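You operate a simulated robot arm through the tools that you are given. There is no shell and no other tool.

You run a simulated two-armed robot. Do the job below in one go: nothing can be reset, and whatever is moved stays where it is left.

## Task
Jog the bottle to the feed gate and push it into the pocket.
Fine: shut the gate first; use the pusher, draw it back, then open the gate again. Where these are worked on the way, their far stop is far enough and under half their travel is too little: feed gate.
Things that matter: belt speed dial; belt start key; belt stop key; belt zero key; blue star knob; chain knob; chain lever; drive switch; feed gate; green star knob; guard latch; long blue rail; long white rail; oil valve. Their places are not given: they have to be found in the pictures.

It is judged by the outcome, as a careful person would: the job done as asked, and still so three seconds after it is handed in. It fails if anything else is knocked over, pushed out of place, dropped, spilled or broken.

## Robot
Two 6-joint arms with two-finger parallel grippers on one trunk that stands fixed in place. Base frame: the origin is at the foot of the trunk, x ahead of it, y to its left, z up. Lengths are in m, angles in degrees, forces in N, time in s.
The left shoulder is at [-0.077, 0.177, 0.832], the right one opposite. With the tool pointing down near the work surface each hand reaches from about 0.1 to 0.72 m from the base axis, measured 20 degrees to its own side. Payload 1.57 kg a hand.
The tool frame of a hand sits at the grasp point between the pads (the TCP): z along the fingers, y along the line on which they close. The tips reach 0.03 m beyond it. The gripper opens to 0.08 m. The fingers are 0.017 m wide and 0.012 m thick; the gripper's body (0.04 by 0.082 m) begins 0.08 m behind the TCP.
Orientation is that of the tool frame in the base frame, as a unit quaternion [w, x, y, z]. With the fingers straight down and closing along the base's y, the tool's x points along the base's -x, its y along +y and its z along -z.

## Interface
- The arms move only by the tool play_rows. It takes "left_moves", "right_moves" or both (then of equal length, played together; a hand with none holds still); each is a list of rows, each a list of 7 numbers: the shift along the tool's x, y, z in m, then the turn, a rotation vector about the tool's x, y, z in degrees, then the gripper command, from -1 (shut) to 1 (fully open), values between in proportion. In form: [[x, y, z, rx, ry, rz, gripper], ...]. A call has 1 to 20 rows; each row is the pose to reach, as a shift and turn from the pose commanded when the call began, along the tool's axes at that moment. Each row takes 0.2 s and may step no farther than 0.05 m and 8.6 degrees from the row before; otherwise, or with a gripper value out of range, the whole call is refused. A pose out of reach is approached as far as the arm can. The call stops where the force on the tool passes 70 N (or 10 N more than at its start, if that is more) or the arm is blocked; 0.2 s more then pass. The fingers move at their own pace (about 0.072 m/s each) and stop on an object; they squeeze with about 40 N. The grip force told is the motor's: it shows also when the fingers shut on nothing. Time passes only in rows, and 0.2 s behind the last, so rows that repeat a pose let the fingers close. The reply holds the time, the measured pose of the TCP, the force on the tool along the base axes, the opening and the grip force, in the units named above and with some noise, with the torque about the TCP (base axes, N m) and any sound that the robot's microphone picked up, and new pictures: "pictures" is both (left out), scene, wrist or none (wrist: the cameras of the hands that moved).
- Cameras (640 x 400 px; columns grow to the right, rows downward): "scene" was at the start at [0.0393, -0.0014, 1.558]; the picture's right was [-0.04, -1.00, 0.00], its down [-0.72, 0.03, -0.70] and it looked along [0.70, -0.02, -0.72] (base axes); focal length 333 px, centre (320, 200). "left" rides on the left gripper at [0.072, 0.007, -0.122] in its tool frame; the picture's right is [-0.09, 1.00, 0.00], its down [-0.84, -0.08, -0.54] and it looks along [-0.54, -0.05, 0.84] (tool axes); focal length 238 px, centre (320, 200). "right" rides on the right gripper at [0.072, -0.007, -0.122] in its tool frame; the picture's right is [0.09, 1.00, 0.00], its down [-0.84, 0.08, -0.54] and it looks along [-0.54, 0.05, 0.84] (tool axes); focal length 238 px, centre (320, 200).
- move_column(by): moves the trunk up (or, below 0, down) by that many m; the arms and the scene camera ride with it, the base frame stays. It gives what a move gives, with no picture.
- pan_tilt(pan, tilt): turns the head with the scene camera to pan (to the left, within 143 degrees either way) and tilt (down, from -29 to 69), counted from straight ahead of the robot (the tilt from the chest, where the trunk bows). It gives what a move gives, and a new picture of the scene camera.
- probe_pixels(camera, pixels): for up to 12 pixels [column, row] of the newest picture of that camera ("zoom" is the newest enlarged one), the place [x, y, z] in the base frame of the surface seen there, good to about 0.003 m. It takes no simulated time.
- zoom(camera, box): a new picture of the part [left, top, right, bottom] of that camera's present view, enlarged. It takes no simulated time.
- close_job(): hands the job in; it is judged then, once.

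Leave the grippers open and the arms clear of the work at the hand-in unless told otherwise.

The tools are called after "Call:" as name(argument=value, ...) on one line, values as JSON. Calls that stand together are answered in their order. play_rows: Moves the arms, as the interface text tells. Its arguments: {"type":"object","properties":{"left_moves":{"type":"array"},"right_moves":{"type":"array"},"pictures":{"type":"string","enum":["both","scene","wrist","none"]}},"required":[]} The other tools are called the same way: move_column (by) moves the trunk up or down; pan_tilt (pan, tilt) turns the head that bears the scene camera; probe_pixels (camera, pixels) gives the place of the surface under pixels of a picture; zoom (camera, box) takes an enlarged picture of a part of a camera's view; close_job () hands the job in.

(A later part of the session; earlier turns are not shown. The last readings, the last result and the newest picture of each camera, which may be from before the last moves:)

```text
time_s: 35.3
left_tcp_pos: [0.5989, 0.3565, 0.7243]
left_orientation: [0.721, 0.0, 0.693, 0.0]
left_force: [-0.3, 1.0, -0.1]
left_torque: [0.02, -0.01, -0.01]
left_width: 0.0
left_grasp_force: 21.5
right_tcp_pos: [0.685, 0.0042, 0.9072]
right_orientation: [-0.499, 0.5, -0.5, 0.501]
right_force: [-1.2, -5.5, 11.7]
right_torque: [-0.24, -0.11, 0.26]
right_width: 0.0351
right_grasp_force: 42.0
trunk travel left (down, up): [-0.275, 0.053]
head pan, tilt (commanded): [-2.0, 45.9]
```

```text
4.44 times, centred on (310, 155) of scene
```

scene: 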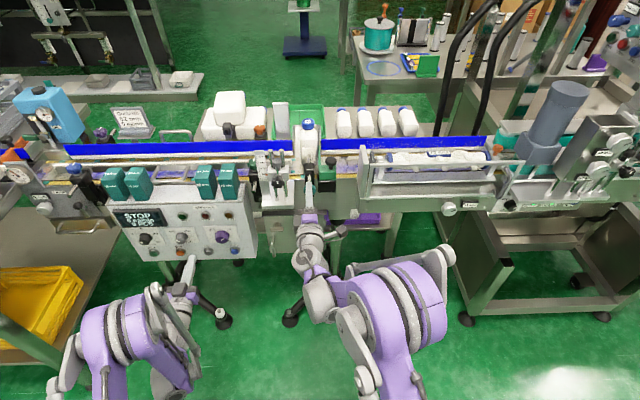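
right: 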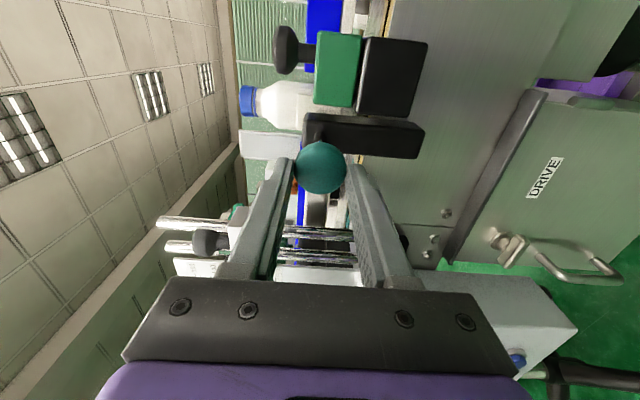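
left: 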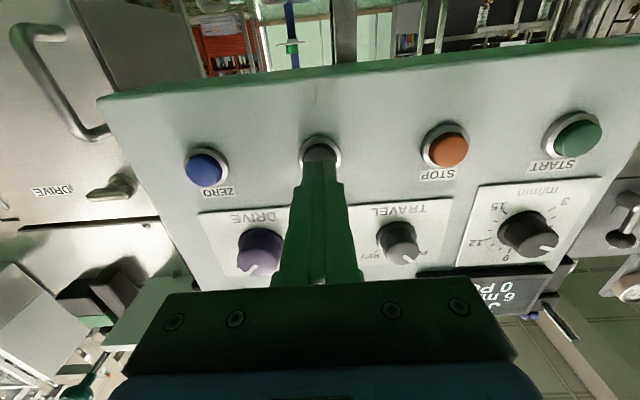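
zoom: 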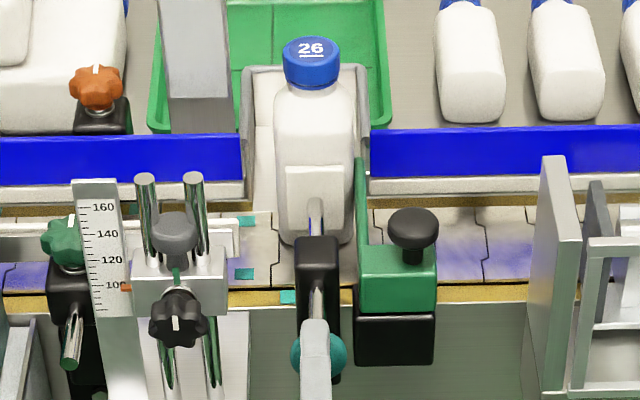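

The bottle is moving straight toward the pocket, upright. I continue slowly another 0.03 m.

Call:
play_rows(right_moves=[[0, -0.0006, 0.006, 0, 0, 0, -1], [0, -0.0006, 0.012, 0, 0, 0, -1], [0, -0.0006, 0.018, 0, 0, 0, -1], [0, -0.0006, 0.024, 0, 0, 0, -1], [0, -0.0006, 0.03, 0, 0, 0, -1]], pictures="both")

Call:
zoom(camera="scene", box=[270, 110, 350, 200])

```text
time_s: 36.5
left_tcp_pos: [0.5996, 0.358, 0.7238]
left_orientation: [0.722, 0.001, 0.692, -0.001]
left_force: [-0.2, 0.4, -0.2]
left_torque: [-0.01, -0.01, 0.02]
left_width: 0.0
left_grasp_force: 20.9
right_tcp_pos: [0.7144, 0.0042, 0.9075]
right_orientation: [0.501, -0.5, 0.501, -0.499]
right_force: [-2.2, -3.7, 6.5]
right_torque: [0.09, -0.35, -1.14]
right_width: 0.0352
right_grasp_force: 41.8
trunk travel left (down, up): [-0.275, 0.053]
head pan, tilt (commanded): [-2.0, 45.9]
```

scene: 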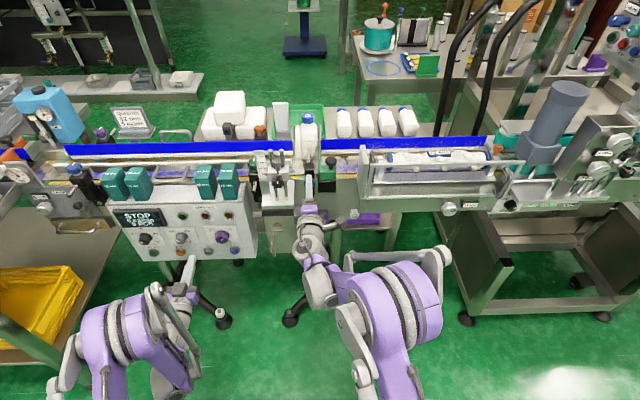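
right: 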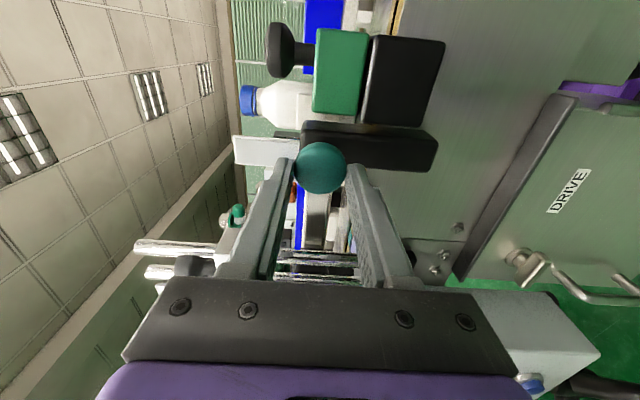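

```text
4.44 times, centred on (310, 155) of scene
```

zoom: 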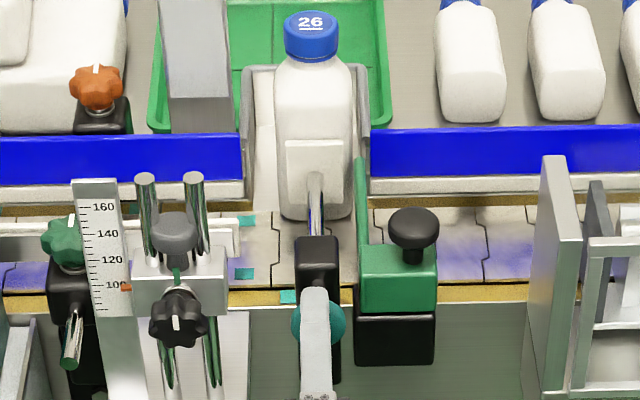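

Travel is ≈0.067. I probe the bottle, plate and housing to see how much farther is needed.

Call:
probe_pixels(camera="zoom", pixels=[[310, 18], [280, 120], [345, 120], [312, 120], [312, 160], [318, 200], [318, 255], [340, 320], [300, 325], [262, 140], [318, 300], [390, 290]])

Call:
zoom(camera="right", box=[230, 10, 450, 210])

```text
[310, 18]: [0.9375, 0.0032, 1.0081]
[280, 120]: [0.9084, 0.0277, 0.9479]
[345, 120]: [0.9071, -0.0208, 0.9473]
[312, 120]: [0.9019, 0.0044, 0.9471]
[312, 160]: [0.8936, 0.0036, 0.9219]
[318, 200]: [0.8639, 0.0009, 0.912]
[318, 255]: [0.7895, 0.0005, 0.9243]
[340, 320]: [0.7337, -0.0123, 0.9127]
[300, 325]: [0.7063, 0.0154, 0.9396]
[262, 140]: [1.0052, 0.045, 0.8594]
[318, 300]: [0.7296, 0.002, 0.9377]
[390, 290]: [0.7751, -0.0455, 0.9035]
```

```text
2.00 times, centred on (340, 110) of right
```

zoom: 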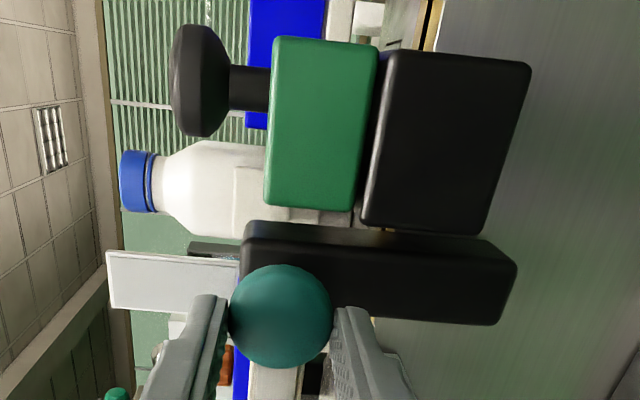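

Bottle centre is now x≈0.929, entering the pocket. I push another 0.02 m in small steps.

Call:
play_rows(right_moves=[[0, 0, 0.004, 0, 0, 0, -1], [0, 0, 0.008, 0, 0, 0, -1], [0, 0, 0.012, 0, 0, 0, -1], [0, 0, 0.016, 0, 0, 0, -1], [0, 0, 0.02, 0, 0, 0, -1]], pictures="both")

Call:
zoom(camera="scene", box=[270, 110, 350, 200])

```text
time_s: 37.7
left_tcp_pos: [0.599, 0.3576, 0.7241]
left_orientation: [0.721, 0.001, 0.693, -0.001]
left_force: [-0.2, -0.4, 0.3]
left_torque: [-0.01, 0.03, 0.02]
left_width: 0.0
left_grasp_force: 20.6
right_tcp_pos: [0.7356, 0.0042, 0.9061]
right_orientation: [-0.5, 0.501, -0.499, 0.5]
right_force: [-2.2, -4.4, 9.2]
right_torque: [-0.03, -0.18, 1.04]
right_width: 0.0349
right_grasp_force: 42.1
trunk travel left (down, up): [-0.275, 0.053]
head pan, tilt (commanded): [-2.0, 45.9]
```

scene: 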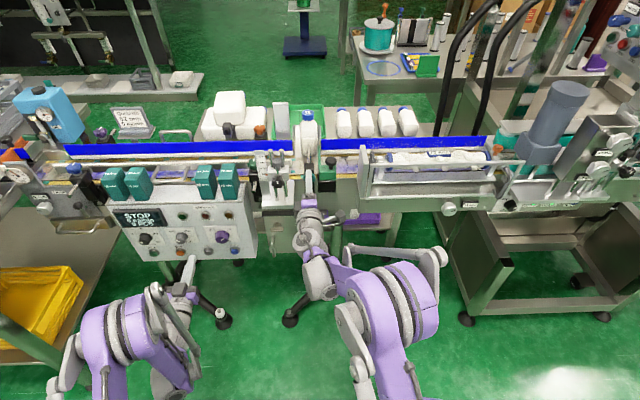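
right: 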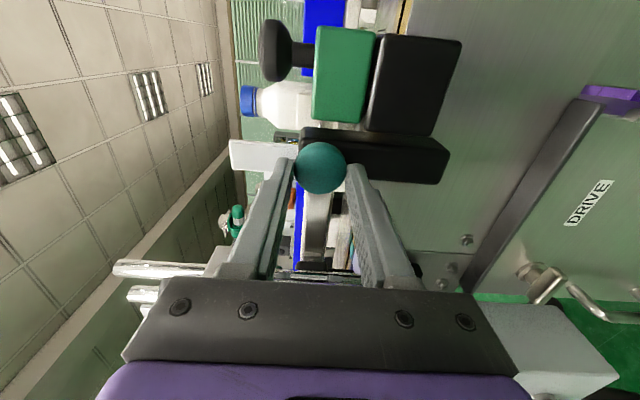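

```text
4.44 times, centred on (310, 155) of scene
```

zoom: 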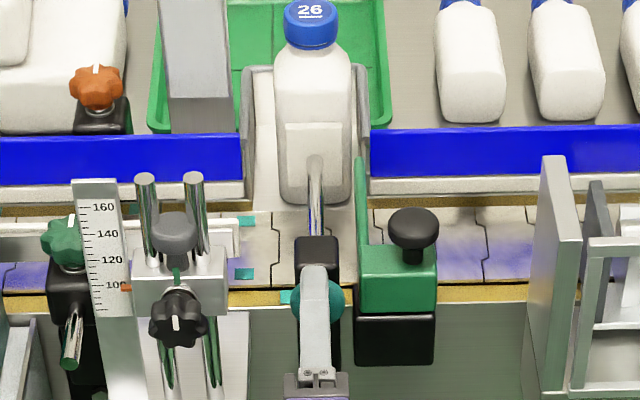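

Travel is ≈0.088 and there is still no stop. I go on in 2 mm steps until force rises.

Call:
play_rows(right_moves=[[0, -0.0003, 0.002, 0, 0, 0, -1], [0, -0.0003, 0.004, 0, 0, 0, -1], [0, -0.0003, 0.006, 0, 0, 0, -1], [0, -0.0003, 0.008, 0, 0, 0, -1]], pictures="both")

Call:
zoom(camera="scene", box=[270, 110, 350, 200])

Call:
zoom(camera="right", box=[230, 10, 450, 210])

```text
time_s: 38.7
left_tcp_pos: [0.5981, 0.3568, 0.725]
left_orientation: [0.721, 0.0, 0.693, 0.0]
left_force: [0.6, 0.2, -0.7]
left_torque: [0.0, -0.01, 0.03]
left_width: 0.0
left_grasp_force: 20.9
right_tcp_pos: [0.7428, 0.0037, 0.9069]
right_orientation: [-0.5, 0.501, -0.5, 0.498]
right_force: [-38.0, -1.5, -23.3]
right_torque: [0.06, 0.35, -0.1]
right_width: 0.0349
right_grasp_force: 42.2
trunk travel left (down, up): [-0.275, 0.053]
head pan, tilt (commanded): [-2.0, 45.9]
```

scene: 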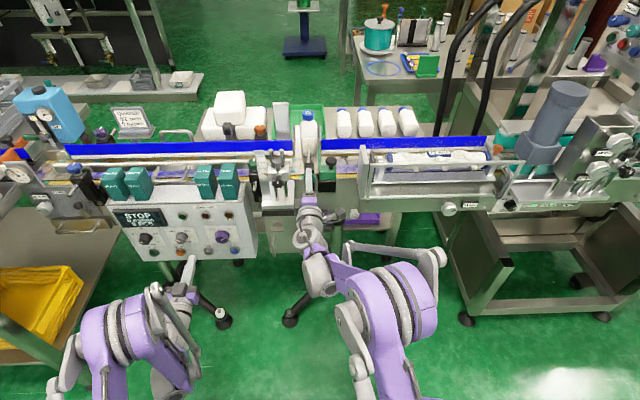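
right: 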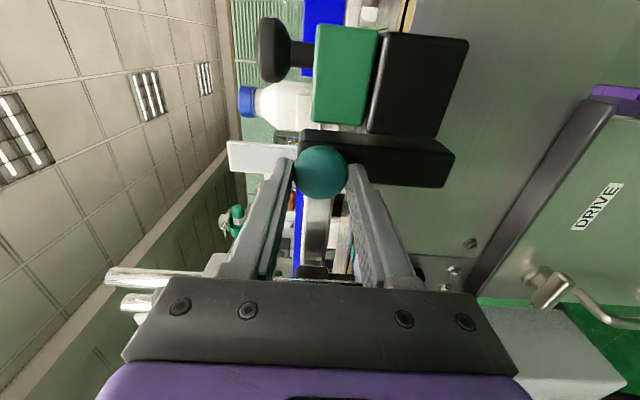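

```text
4.44 times, centred on (310, 155) of scene
```

zoom: 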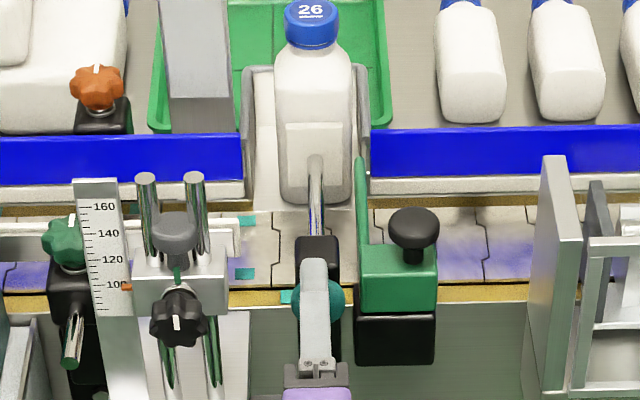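

```text
2.00 times, centred on (340, 110) of right
```

zoom: 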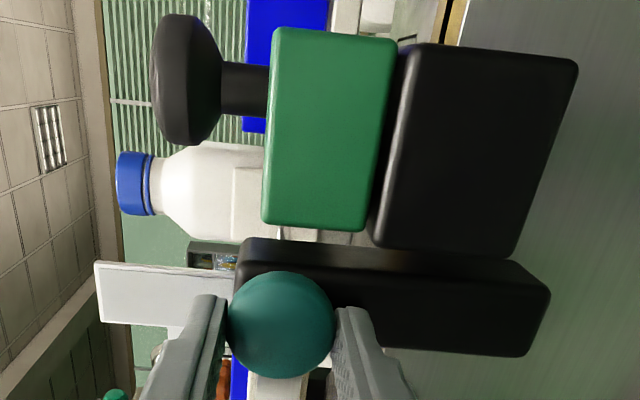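

Force rose to −38 N along x: a stop, with the bottle scarcely moved in the last step. I probe the bottle, plate and knob.

Call:
probe_pixels(camera="scene", pixels=[[310, 113], [310, 134], [310, 145], [311, 153], [312, 166], [318, 177], [304, 178], [326, 140], [297, 140]])

Call:
zoom(camera="scene", box=[290, 150, 335, 200])

```text
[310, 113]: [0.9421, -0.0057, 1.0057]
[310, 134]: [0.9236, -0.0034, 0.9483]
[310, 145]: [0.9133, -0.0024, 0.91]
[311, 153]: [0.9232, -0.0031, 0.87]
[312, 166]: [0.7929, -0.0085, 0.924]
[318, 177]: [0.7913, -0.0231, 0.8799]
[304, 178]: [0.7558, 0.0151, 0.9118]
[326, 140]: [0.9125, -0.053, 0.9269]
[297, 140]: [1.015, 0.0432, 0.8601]
```

```text
8.00 times, centred on (312, 175) of scene
```

zoom: 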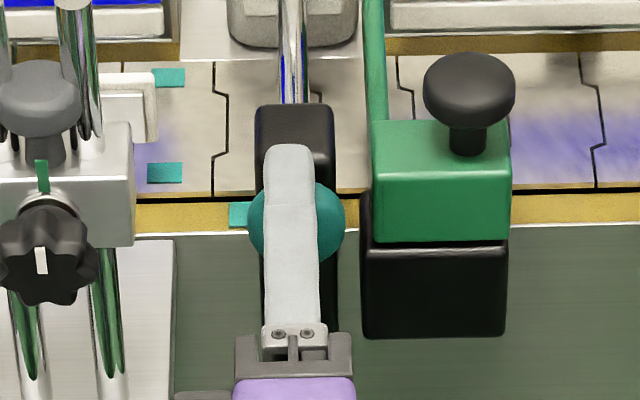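

The plate has travelled ≈0.088 and the bottle's near face is at x≈0.923, fully past the belt edge. To be sure the pusher is truly at its far stop (not just my fingertips at the housing), I release, back off, and will press with closed fingertips on the knob's face.

Call:
play_rows(right_moves=[[0, 0, -0.001, 0, 0, 0, 0], [0, 0, -0.001, 0, 0, 0, 0.4], [0, 0, -0.001, 0, 0, 0, 0.4], [0, 0, -0.02, 0, 0, 0, 0.4], [0, 0, -0.05, 0, 0, 0, 0.4], [0, 0, -0.055, 0, 0, 0, -0.5], [0, 0, -0.055, 0, 0, 0, -1], [0, 0, -0.055, 0, 0, 0, -1]], pictures="both")

Call:
zoom(camera="scene", box=[275, 115, 345, 205])

```text
time_s: 40.5
left_tcp_pos: [0.5999, 0.3574, 0.7226]
left_orientation: [0.72, 0.001, 0.694, -0.001]
left_force: [-0.4, 0.2, 0.3]
left_torque: [-0.01, -0.02, -0.01]
left_width: 0.0001
left_grasp_force: 21.5
right_tcp_pos: [0.6897, 0.0022, 0.9067]
right_orientation: [-0.5, 0.501, -0.5, 0.499]
right_force: [-0.6, 0.0, -0.8]
right_torque: [0.02, 0.02, 0.03]
right_width: 0.0001
right_grasp_force: 21.6
trunk travel left (down, up): [-0.275, 0.053]
head pan, tilt (commanded): [-2.0, 45.9]
```

scene: 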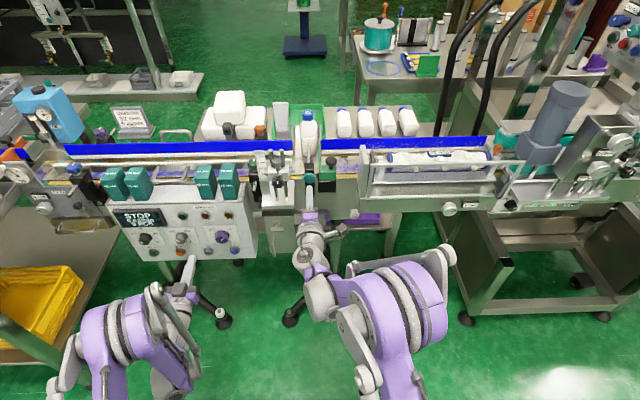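
right: 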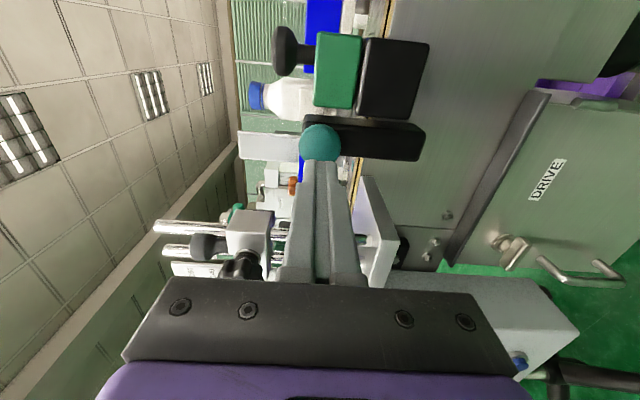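

```text
4.44 times, centred on (310, 160) of scene
```

zoom: 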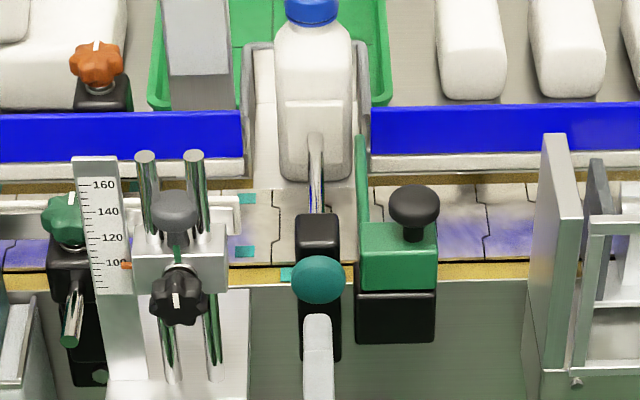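

The knob is clear. I press the closed fingertips on its face until the stop is felt.

Call:
play_rows(right_moves=[[0, 0, 0.015, 0, 0, 0, -1], [0, 0, 0.026, 0, 0, 0, -1], [0, 0, 0.03, 0, 0, 0, -1], [0, 0, 0.033, 0, 0, 0, -1], [0, 0, 0.036, 0, 0, 0, -1], [0, 0, 0.039, 0, 0, 0, -1], [0, 0, 0.042, 0, 0, 0, -1]], pictures="scene")

Call:
zoom(camera="scene", box=[275, 115, 345, 205])

```text
time_s: 42.1
left_tcp_pos: [0.5971, 0.3562, 0.725]
left_orientation: [0.722, 0.0, 0.692, 0.0]
left_force: [0.6, 0.4, 0.3]
left_torque: [-0.03, -0.01, -0.01]
left_width: 0.0001
left_grasp_force: 21.2
right_tcp_pos: [0.724, 0.0034, 0.9066]
right_orientation: [0.502, -0.5, 0.5, -0.498]
right_force: [-39.8, -6.2, -13.5]
right_torque: [-0.22, 0.42, -0.46]
right_width: 0.0
right_grasp_force: 21.0
trunk travel left (down, up): [-0.275, 0.053]
head pan, tilt (commanded): [-2.0, 45.9]
stopped in row 7 (right hand): the force on the tool passed its limit at 77 N (the readings are from after the stop); the commanded pose is now the measured one
```

scene: 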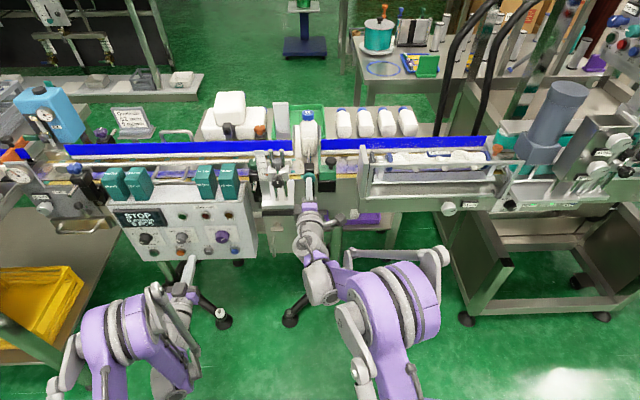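

```text
4.44 times, centred on (310, 160) of scene
```

zoom: 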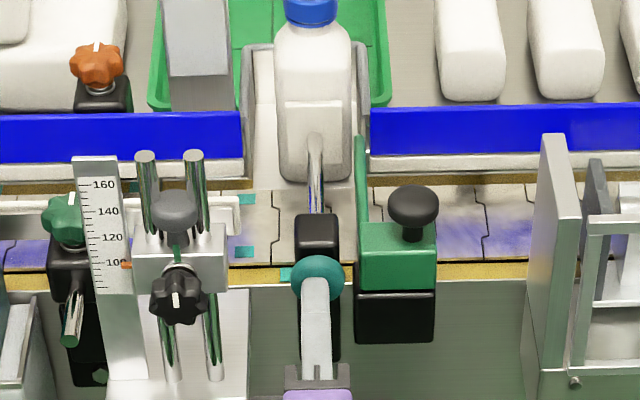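

The pusher is at its hard stop; nothing moved further. Now I back off, open, straddle the knob again, and close.

Call:
play_rows(right_moves=[[0, 0, -0.015, 0, 0, 0, -1], [0, 0, -0.036, 0, 0, 0, 0], [0, 0, -0.036, 0, 0, 0, 0.4], [0, 0, -0.036, 0, 0, 0, 0.4], [0, 0, -0.015, 0, 0, 0, 0.4], [0, 0, 0.005, 0, 0, 0, 0.4], [0, 0, 0.014, 0, 0, 0, 0.4], [0, 0, 0.014, 0, 0, 0, 0], [0, 0, 0.014, 0, 0, 0, -0.5], [0, 0, 0.014, 0, 0, 0, -1], [0, 0, 0.014, 0, 0, 0, -1]], pictures="both")

Call:
zoom(camera="scene", box=[275, 115, 345, 205])

```text
time_s: 44.5
left_tcp_pos: [0.5985, 0.3583, 0.7244]
left_orientation: [0.721, 0.001, 0.693, -0.001]
left_force: [1.1, -0.4, -1.0]
left_torque: [0.02, 0.0, 0.0]
left_width: 0.0
left_grasp_force: 21.0
right_tcp_pos: [0.7426, 0.0034, 0.9068]
right_orientation: [0.501, -0.501, 0.5, -0.498]
right_force: [1.8, 0.2, 20.7]
right_torque: [-0.17, -0.24, -0.26]
right_width: 0.035
right_grasp_force: 42.1
trunk travel left (down, up): [-0.275, 0.053]
head pan, tilt (commanded): [-2.0, 45.9]
```

scene: 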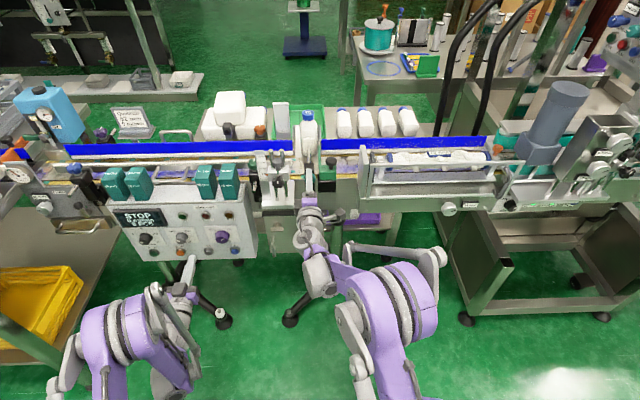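
right: 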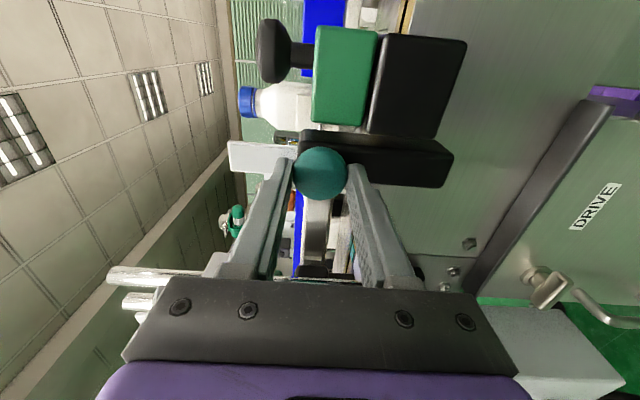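

```text
4.44 times, centred on (310, 160) of scene
```

zoom: 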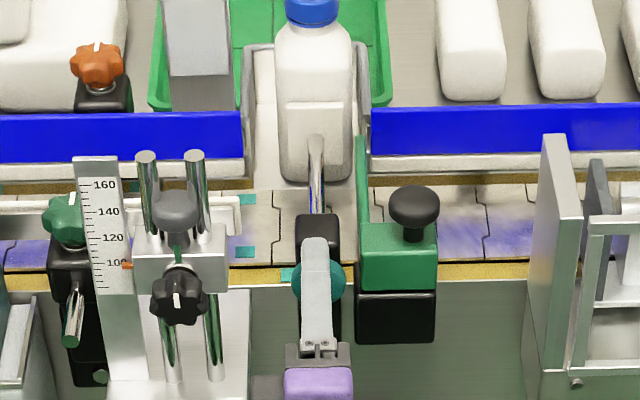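

Gripped again. I draw the pusher back slowly by about 0.09 m, raising 1 mm to relieve the vertical bias.

Call:
play_rows(right_moves=[[0, -0.001, -0.004, 0, 0, 0, -1], [0, -0.001, -0.012, 0, 0, 0, -1], [0, -0.001, -0.02, 0, 0, 0, -1], [0, -0.001, -0.03, 0, 0, 0, -1], [0, -0.001, -0.04, 0, 0, 0, -1], [0, -0.001, -0.05, 0, 0, 0, -1], [0, -0.001, -0.06, 0, 0, 0, -1], [0, -0.001, -0.07, 0, 0, 0, -1], [0, -0.001, -0.08, 0, 0, 0, -1], [0, -0.001, -0.088, 0, 0, 0, -1]], pictures="both")

Call:
zoom(camera="scene", box=[275, 105, 345, 205])

```text
time_s: 46.7
left_tcp_pos: [0.6004, 0.3567, 0.723]
left_orientation: [0.721, 0.0, 0.693, -0.001]
left_force: [0.4, 0.4, 0.0]
left_torque: [-0.01, -0.03, -0.04]
left_width: 0.0
left_grasp_force: 21.3
right_tcp_pos: [0.6544, 0.0027, 0.9081]
right_orientation: [-0.501, 0.502, -0.5, 0.497]
right_force: [16.0, 3.4, 5.4]
right_torque: [0.15, -0.43, 0.01]
right_width: 0.035
right_grasp_force: 41.7
trunk travel left (down, up): [-0.275, 0.053]
head pan, tilt (commanded): [-2.0, 45.9]
```

scene: 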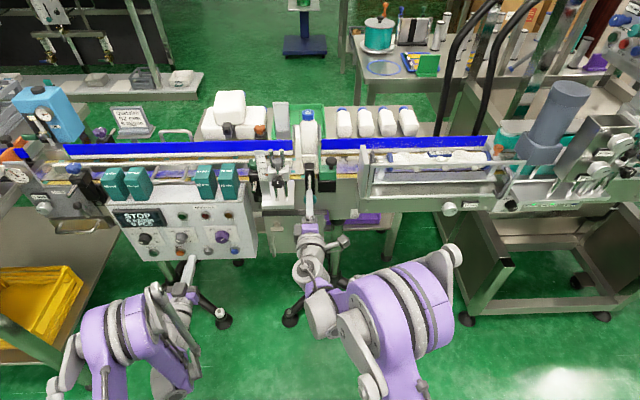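
right: 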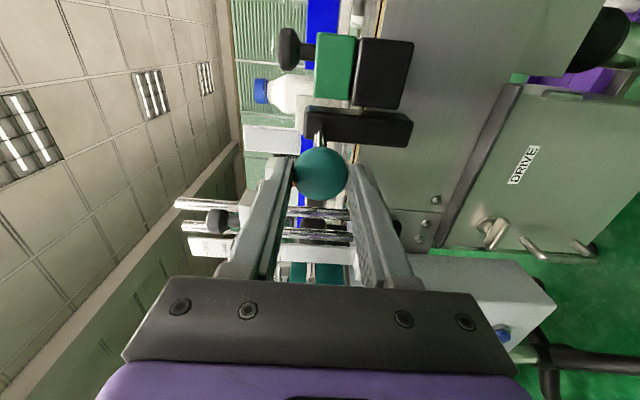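

```text
4.00 times, centred on (310, 155) of scene
```

zoom: 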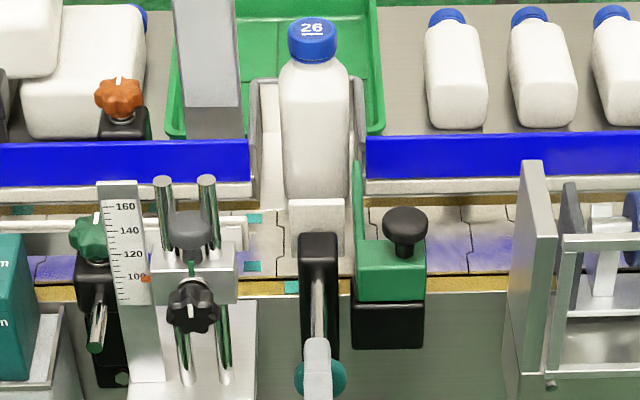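

The pusher is back (force +16 N suggests it has met its rear stop), and the bottle stays in the pocket. I pull 3 mm more to be sure, then release and back off.

Call:
play_rows(right_moves=[[0, 0, -0.002, 0, 0, 0, -1], [0, 0, -0.003, 0, 0, 0, -1], [0, 0, -0.001, 0, 0, 0, 0], [0, 0, 0, 0, 0, 0, 0.4], [0, 0, 0, 0, 0, 0, 0.4], [0, 0, -0.03, 0, 0, 0, 0.4], [0, 0, -0.07, 0, 0, 0, 0.4], [0, 0, -0.11, 0, 0, 0, 0.4]], pictures="both")

Call:
zoom(camera="scene", box=[275, 105, 345, 205])

```text
time_s: 48.5
left_tcp_pos: [0.5988, 0.358, 0.7237]
left_orientation: [0.721, 0.001, 0.693, -0.001]
left_force: [0.4, -0.6, -0.6]
left_torque: [0.0, 0.02, -0.01]
left_width: 0.0
left_grasp_force: 21.2
right_tcp_pos: [0.5441, 0.0045, 0.9055]
right_orientation: [0.5, -0.501, 0.501, -0.498]
right_force: [0.1, 0.2, 0.1]
right_torque: [0.02, 0.01, -0.01]
right_width: 0.0558
right_grasp_force: 0.0
trunk travel left (down, up): [-0.275, 0.053]
head pan, tilt (commanded): [-2.0, 45.9]
```

scene: 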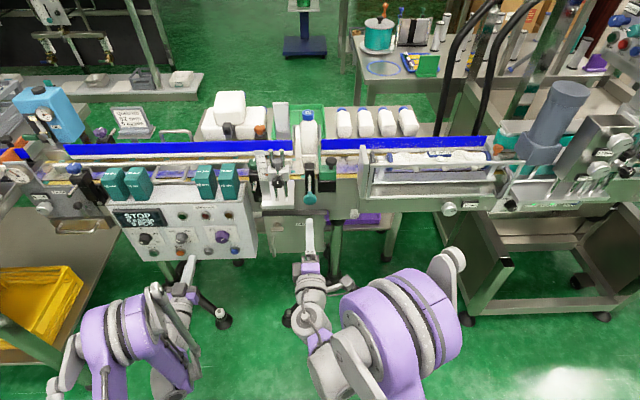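
right: 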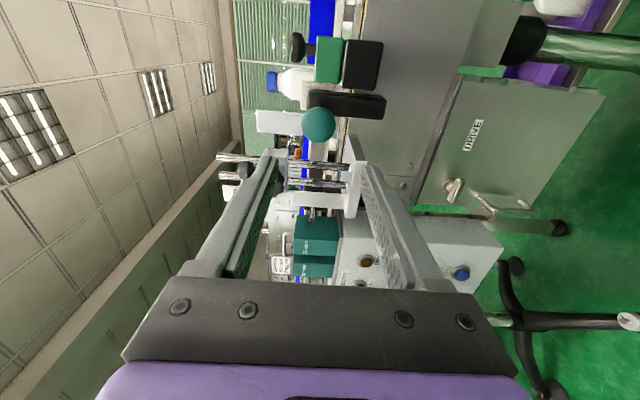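

```text
4.00 times, centred on (310, 155) of scene
```

zoom: 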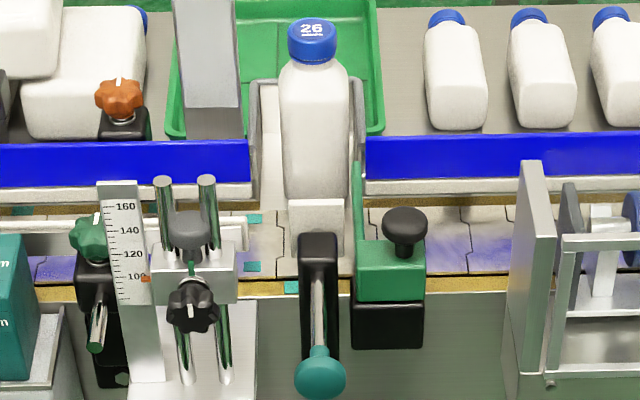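

Call:
probe_pixels(camera="zoom", pixels=[[318, 372], [300, 375], [342, 375], [317, 210], [313, 30], [313, 120], [404, 215], [404, 235], [385, 220], [424, 220], [404, 252], [390, 285]])

```text
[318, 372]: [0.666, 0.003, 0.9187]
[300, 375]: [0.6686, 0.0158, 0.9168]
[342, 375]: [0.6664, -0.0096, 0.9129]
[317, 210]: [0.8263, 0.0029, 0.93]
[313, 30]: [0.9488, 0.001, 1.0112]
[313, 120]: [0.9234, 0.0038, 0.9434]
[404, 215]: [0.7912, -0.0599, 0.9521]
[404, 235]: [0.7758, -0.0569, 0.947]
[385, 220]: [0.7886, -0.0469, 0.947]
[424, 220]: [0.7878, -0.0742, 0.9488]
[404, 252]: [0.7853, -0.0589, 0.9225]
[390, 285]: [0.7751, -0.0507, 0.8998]
```

The pusher is back where it began (knob x≈0.666, plate 0.826) and the bottle stands in the pocket (cap x≈0.949). The gate knob is at (0.787, -0.060, 0.945). I roll the right hand back by +90° (fingers closing along y) and bring it in line with the gate knob, well in front.

Call:
play_rows(right_moves=[[0.005, -0.004, 0, 0, 0, 8.2, 0.4], [0.011, -0.008, 0, 0, 0, 16.4, 0.4], [0.017, -0.012, 0, 0, 0, 24.6, 0.4], [0.023, -0.016, 0, 0, 0, 32.8, 0.4], [0.029, -0.02, 0.004, 0, 0, 41, 0.4], [0.035, -0.024, 0.008, 0, 0, 49.2, 0.4], [0.041, -0.028, 0.012, 0, 0, 57.4, 0.4], [0.047, -0.032, 0.016, 0, 0, 65.6, 0.4], [0.053, -0.036, 0.02, 0, 0, 73.8, 0.4], [0.06, -0.04, 0.025, 0, 0, 82, 0.4], [0.0655, -0.0415, 0.03, 0, 0, 90, 0.4], [0.0655, -0.0415, 0.03, 0, 0, 90, 0.4]], pictures="both")

```text
time_s: 51.1
left_tcp_pos: [0.5989, 0.3573, 0.7243]
left_orientation: [0.721, 0.0, 0.693, 0.0]
left_force: [-0.4, 0.1, -0.6]
left_torque: [-0.03, 0.01, -0.04]
left_width: 0.0
left_grasp_force: 21.1
right_tcp_pos: [0.5724, -0.0632, 0.9502]
right_orientation: [0.706, 0.0, 0.708, 0.003]
right_force: [-0.1, -0.1, -1.1]
right_torque: [0.02, 0.0, 0.01]
right_width: 0.056
right_grasp_force: 0.1
trunk travel left (down, up): [-0.275, 0.053]
head pan, tilt (commanded): [-2.0, 45.9]
```

scene: 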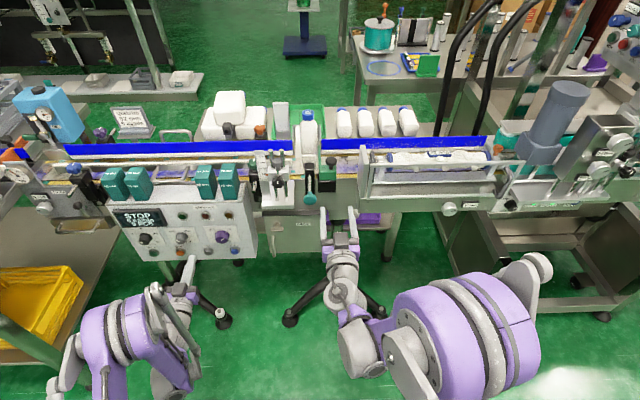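
right: 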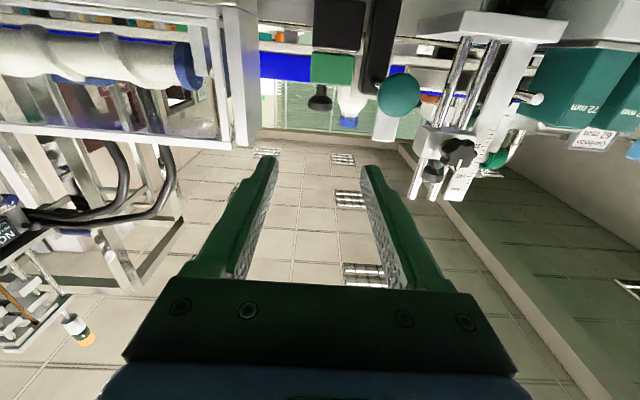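

The gate knob (wrist view (319,100)) is in line. I advance until the tips are just short of the knob and check.

Call:
play_rows(right_moves=[[0.001, 0.001, 0.035, 0, 0, 0, 0.4], [0.001, 0.001, 0.075, 0, 0, 0, 0.4], [0.001, 0.001, 0.115, 0, 0, 0, 0.4], [0.001, 0.001, 0.145, 0, 0, 0, 0.4], [0.001, 0.001, 0.155, 0, 0, 0, 0.4], [0.001, 0.001, 0.155, 0, 0, 0, 0.4]], pictures="both")

Call:
zoom(camera="scene", box=[290, 140, 360, 220])

Call:
zoom(camera="right", box=[230, 60, 430, 240])

```text
time_s: 52.5
left_tcp_pos: [0.5989, 0.3564, 0.7236]
left_orientation: [0.721, 0.0, 0.693, 0.0]
left_force: [1.1, 1.0, 0.0]
left_torque: [-0.03, -0.02, 0.02]
left_width: 0.0
left_grasp_force: 21.2
right_tcp_pos: [0.7289, -0.0619, 0.9483]
right_orientation: [0.706, -0.001, 0.708, 0.002]
right_force: [0.5, -0.5, 0.2]
right_torque: [0.0, 0.0, 0.0]
right_width: 0.0558
right_grasp_force: 0.1
trunk travel left (down, up): [-0.275, 0.053]
head pan, tilt (commanded): [-2.0, 45.9]
```

scene: 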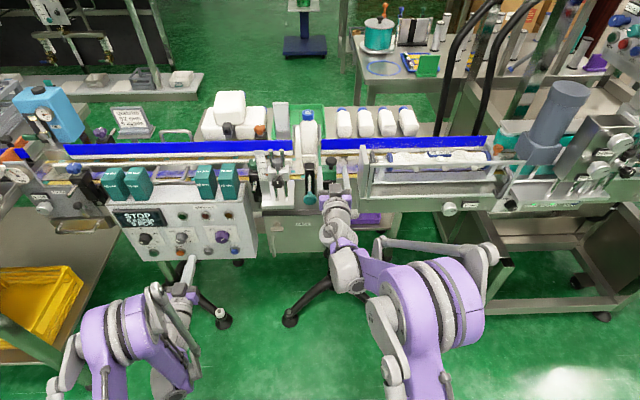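
right: 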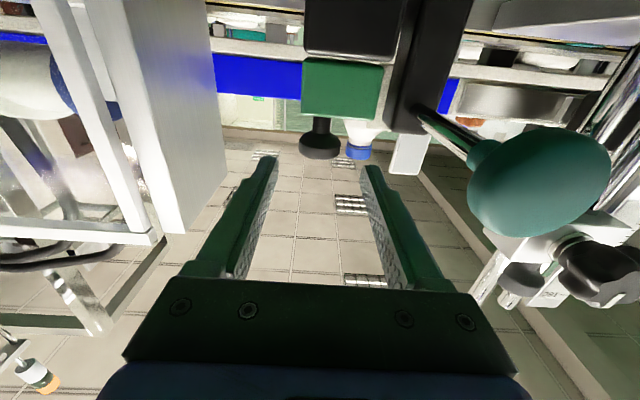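

```text
5.00 times, centred on (325, 180) of scene
```

zoom: 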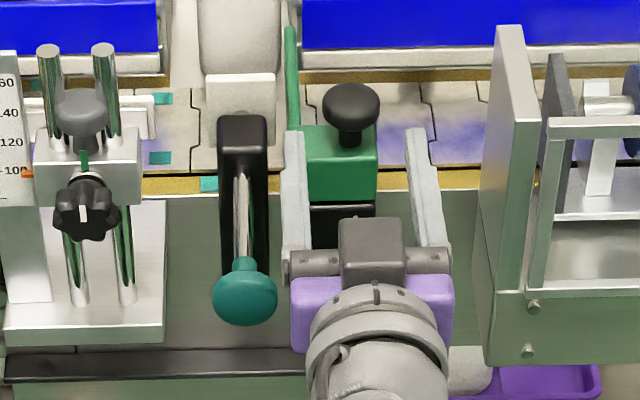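

```text
2.22 times, centred on (330, 150) of right
```

zoom: 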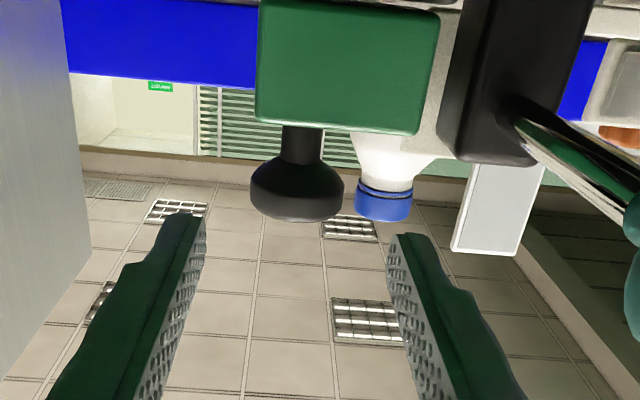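

The knob is centred between the fingers, and there is space beside the pusher knob. I advance 0.048 m and close on the gate knob.

Call:
play_rows(right_moves=[[0, -0.001, 0.015, 0, 0, 0, 0.4], [0, -0.001, 0.03, 0, 0, 0, 0.4], [0, -0.001, 0.042, 0, 0, 0, 0.4], [0, -0.001, 0.048, 0, 0, 0, 0.4], [0, -0.001, 0.048, 0, 0, 0, 0], [0, -0.001, 0.048, 0, 0, 0, -0.5], [0, -0.001, 0.048, 0, 0, 0, -1], [0, -0.001, 0.048, 0, 0, 0, -1]], pictures="both")

Call:
zoom(camera="scene", box=[290, 140, 360, 220])

Call:
zoom(camera="right", box=[230, 60, 430, 240])

```text
time_s: 54.3
left_tcp_pos: [0.5985, 0.3567, 0.7241]
left_orientation: [0.72, 0.0, 0.694, 0.0]
left_force: [0.2, 0.7, -0.1]
left_torque: [0.01, -0.02, 0.03]
left_width: 0.0001
left_grasp_force: 21.3
right_tcp_pos: [0.7759, -0.0609, 0.9479]
right_orientation: [0.706, -0.001, 0.708, 0.002]
right_force: [-0.6, -1.0, 0.7]
right_torque: [-0.27, 0.04, -0.01]
right_width: 0.0333
right_grasp_force: 41.0
trunk travel left (down, up): [-0.275, 0.053]
head pan, tilt (commanded): [-2.0, 45.9]
```

scene: 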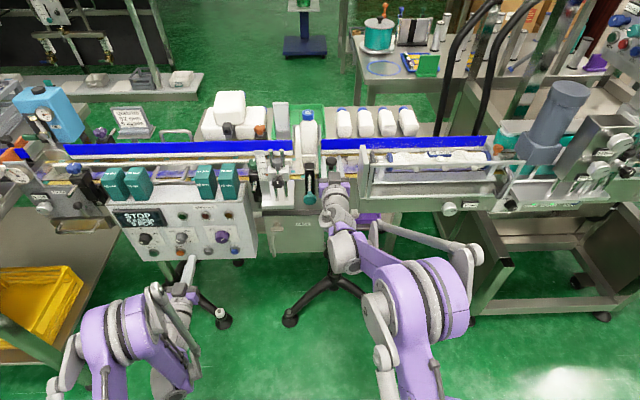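
right: 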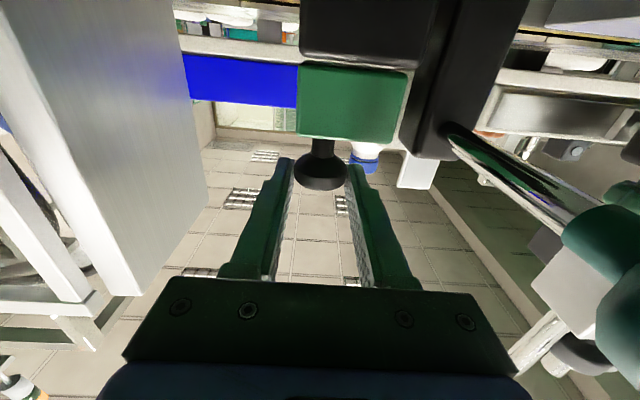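

```text
5.00 times, centred on (325, 180) of scene
```

zoom: 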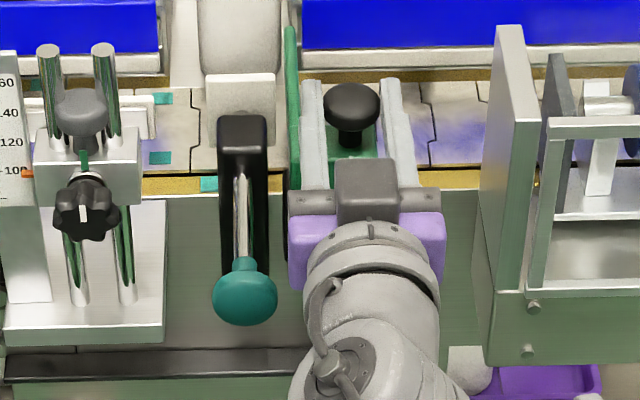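

```text
2.22 times, centred on (330, 150) of right
```

zoom: 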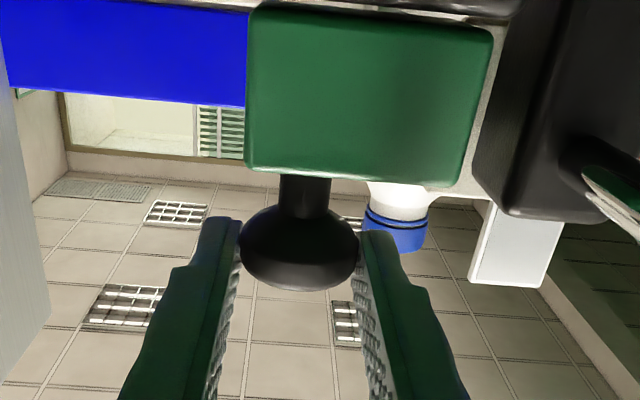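

The gate knob is gripped (33 mm). I pull the gate straight back, in ≈8 mm steps.

Call:
play_rows(right_moves=[[0, 0, -0.004, 0, 0, 0, -1], [0, 0, -0.012, 0, 0, 0, -1], [0, 0, -0.02, 0, 0, 0, -1], [0, 0, -0.03, 0, 0, 0, -1], [0, 0, -0.04, 0, 0, 0, -1], [0, 0, -0.05, 0, 0, 0, -1], [0, 0, -0.06, 0, 0, 0, -1], [0, 0, -0.07, 0, 0, 0, -1], [0, 0, -0.08, 0, 0, 0, -1], [0, 0, -0.086, 0, 0, 0, -1]], pictures="both")

Call:
zoom(camera="scene", box=[280, 110, 360, 220])

```text
time_s: 56.5
left_tcp_pos: [0.5999, 0.3569, 0.7222]
left_orientation: [0.721, 0.001, 0.693, -0.001]
left_force: [0.2, -0.1, -0.1]
left_torque: [0.02, -0.03, 0.01]
left_width: 0.0
left_grasp_force: 20.7
right_tcp_pos: [0.692, -0.0634, 0.9463]
right_orientation: [0.706, 0.0, 0.708, 0.002]
right_force: [2.1, -7.6, -11.6]
right_torque: [-0.49, 0.3, -0.09]
right_width: 0.0332
right_grasp_force: 41.4
trunk travel left (down, up): [-0.275, 0.053]
head pan, tilt (commanded): [-2.0, 45.9]
```

scene: 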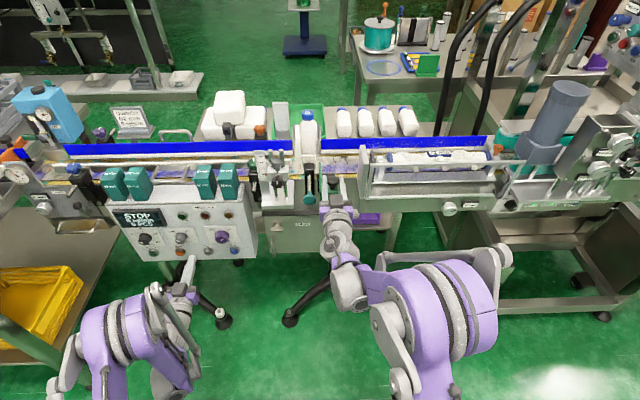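
right: 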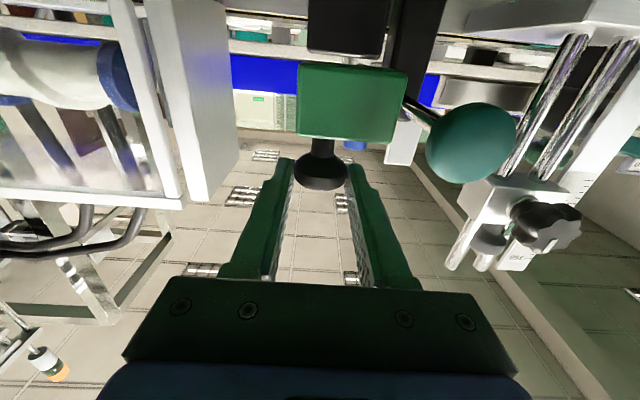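

```text
3.64 times, centred on (320, 165) of scene
```

zoom: 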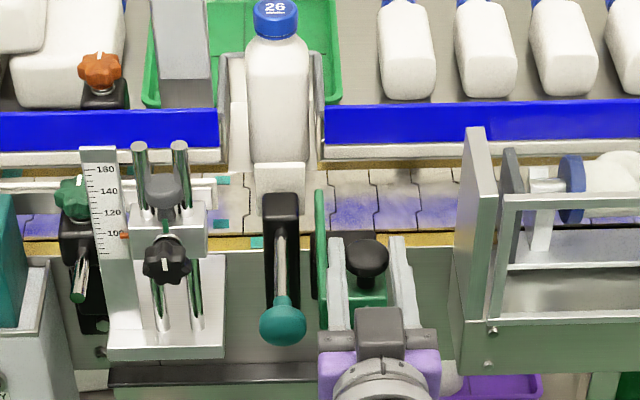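

The gate has come back ≈0.085 m. I pull a little further until its rear stop is felt.

Call:
play_rows(right_moves=[[0, 0, -0.002, 0, 0, 0, -1], [0, 0, -0.004, 0, 0, 0, -1], [0, 0, -0.006, 0, 0, 0, -1], [0, 0, -0.008, 0, 0, 0, -1]], pictures="scene")

Call:
zoom(camera="scene", box=[280, 110, 360, 220])

```text
time_s: 57.5
left_tcp_pos: [0.6004, 0.3576, 0.7223]
left_orientation: [0.721, 0.001, 0.693, -0.001]
left_force: [0.2, 0.0, 0.2]
left_torque: [0.0, -0.01, -0.01]
left_width: 0.0
left_grasp_force: 20.5
right_tcp_pos: [0.684, -0.0625, 0.9475]
right_orientation: [0.706, 0.0, 0.709, 0.003]
right_force: [0.5, -5.5, -10.7]
right_torque: [-0.29, 0.51, -0.08]
right_width: 0.0333
right_grasp_force: 40.9
trunk travel left (down, up): [-0.275, 0.053]
head pan, tilt (commanded): [-2.0, 45.9]
```

scene: 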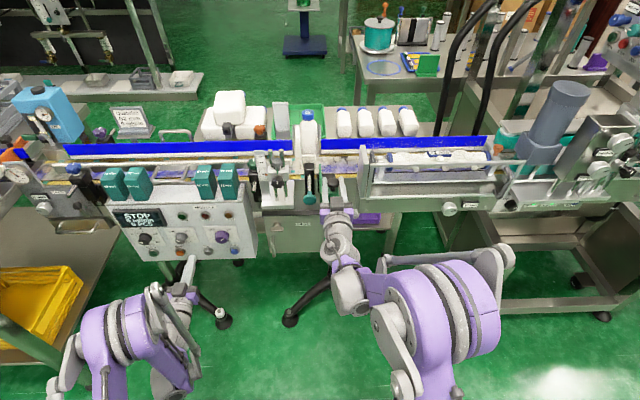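

```text
3.64 times, centred on (320, 165) of scene
```

zoom: 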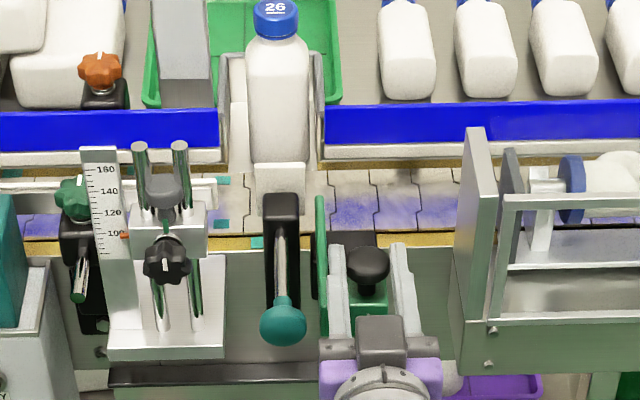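

The knob is about back at its starting x≈0.695. A few more mm to feel the stop.

Call:
play_rows(right_moves=[[0, 0, -0.002, 0, 0, 0, -1], [0, 0, -0.004, 0, 0, 0, -1], [0, 0, -0.006, 0, 0, 0, -1]], pictures="scene")

Call:
probe_pixels(camera="scene", pixels=[[332, 180], [332, 184], [320, 160], [320, 164], [321, 190], [310, 117]])

```text
time_s: 58.3
left_tcp_pos: [0.602, 0.3575, 0.7217]
left_orientation: [0.72, 0.001, 0.694, -0.001]
left_force: [-0.3, 0.3, -0.4]
left_torque: [-0.01, 0.01, 0.01]
left_width: 0.0
left_grasp_force: 21.3
right_tcp_pos: [0.6783, -0.0635, 0.9467]
right_orientation: [0.705, 0.0, 0.709, 0.002]
right_force: [36.4, 0.0, 10.7]
right_torque: [-0.29, -0.41, -0.01]
right_width: 0.0336
right_grasp_force: 41.2
trunk travel left (down, up): [-0.275, 0.053]
head pan, tilt (commanded): [-2.0, 45.9]
```

scene: 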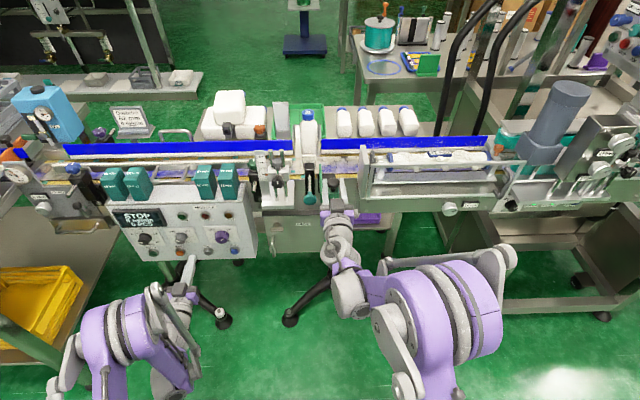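

```text
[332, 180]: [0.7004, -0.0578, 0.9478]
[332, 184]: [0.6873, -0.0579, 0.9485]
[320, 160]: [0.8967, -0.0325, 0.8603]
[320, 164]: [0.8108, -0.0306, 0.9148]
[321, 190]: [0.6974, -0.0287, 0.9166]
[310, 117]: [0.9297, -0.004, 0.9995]
```

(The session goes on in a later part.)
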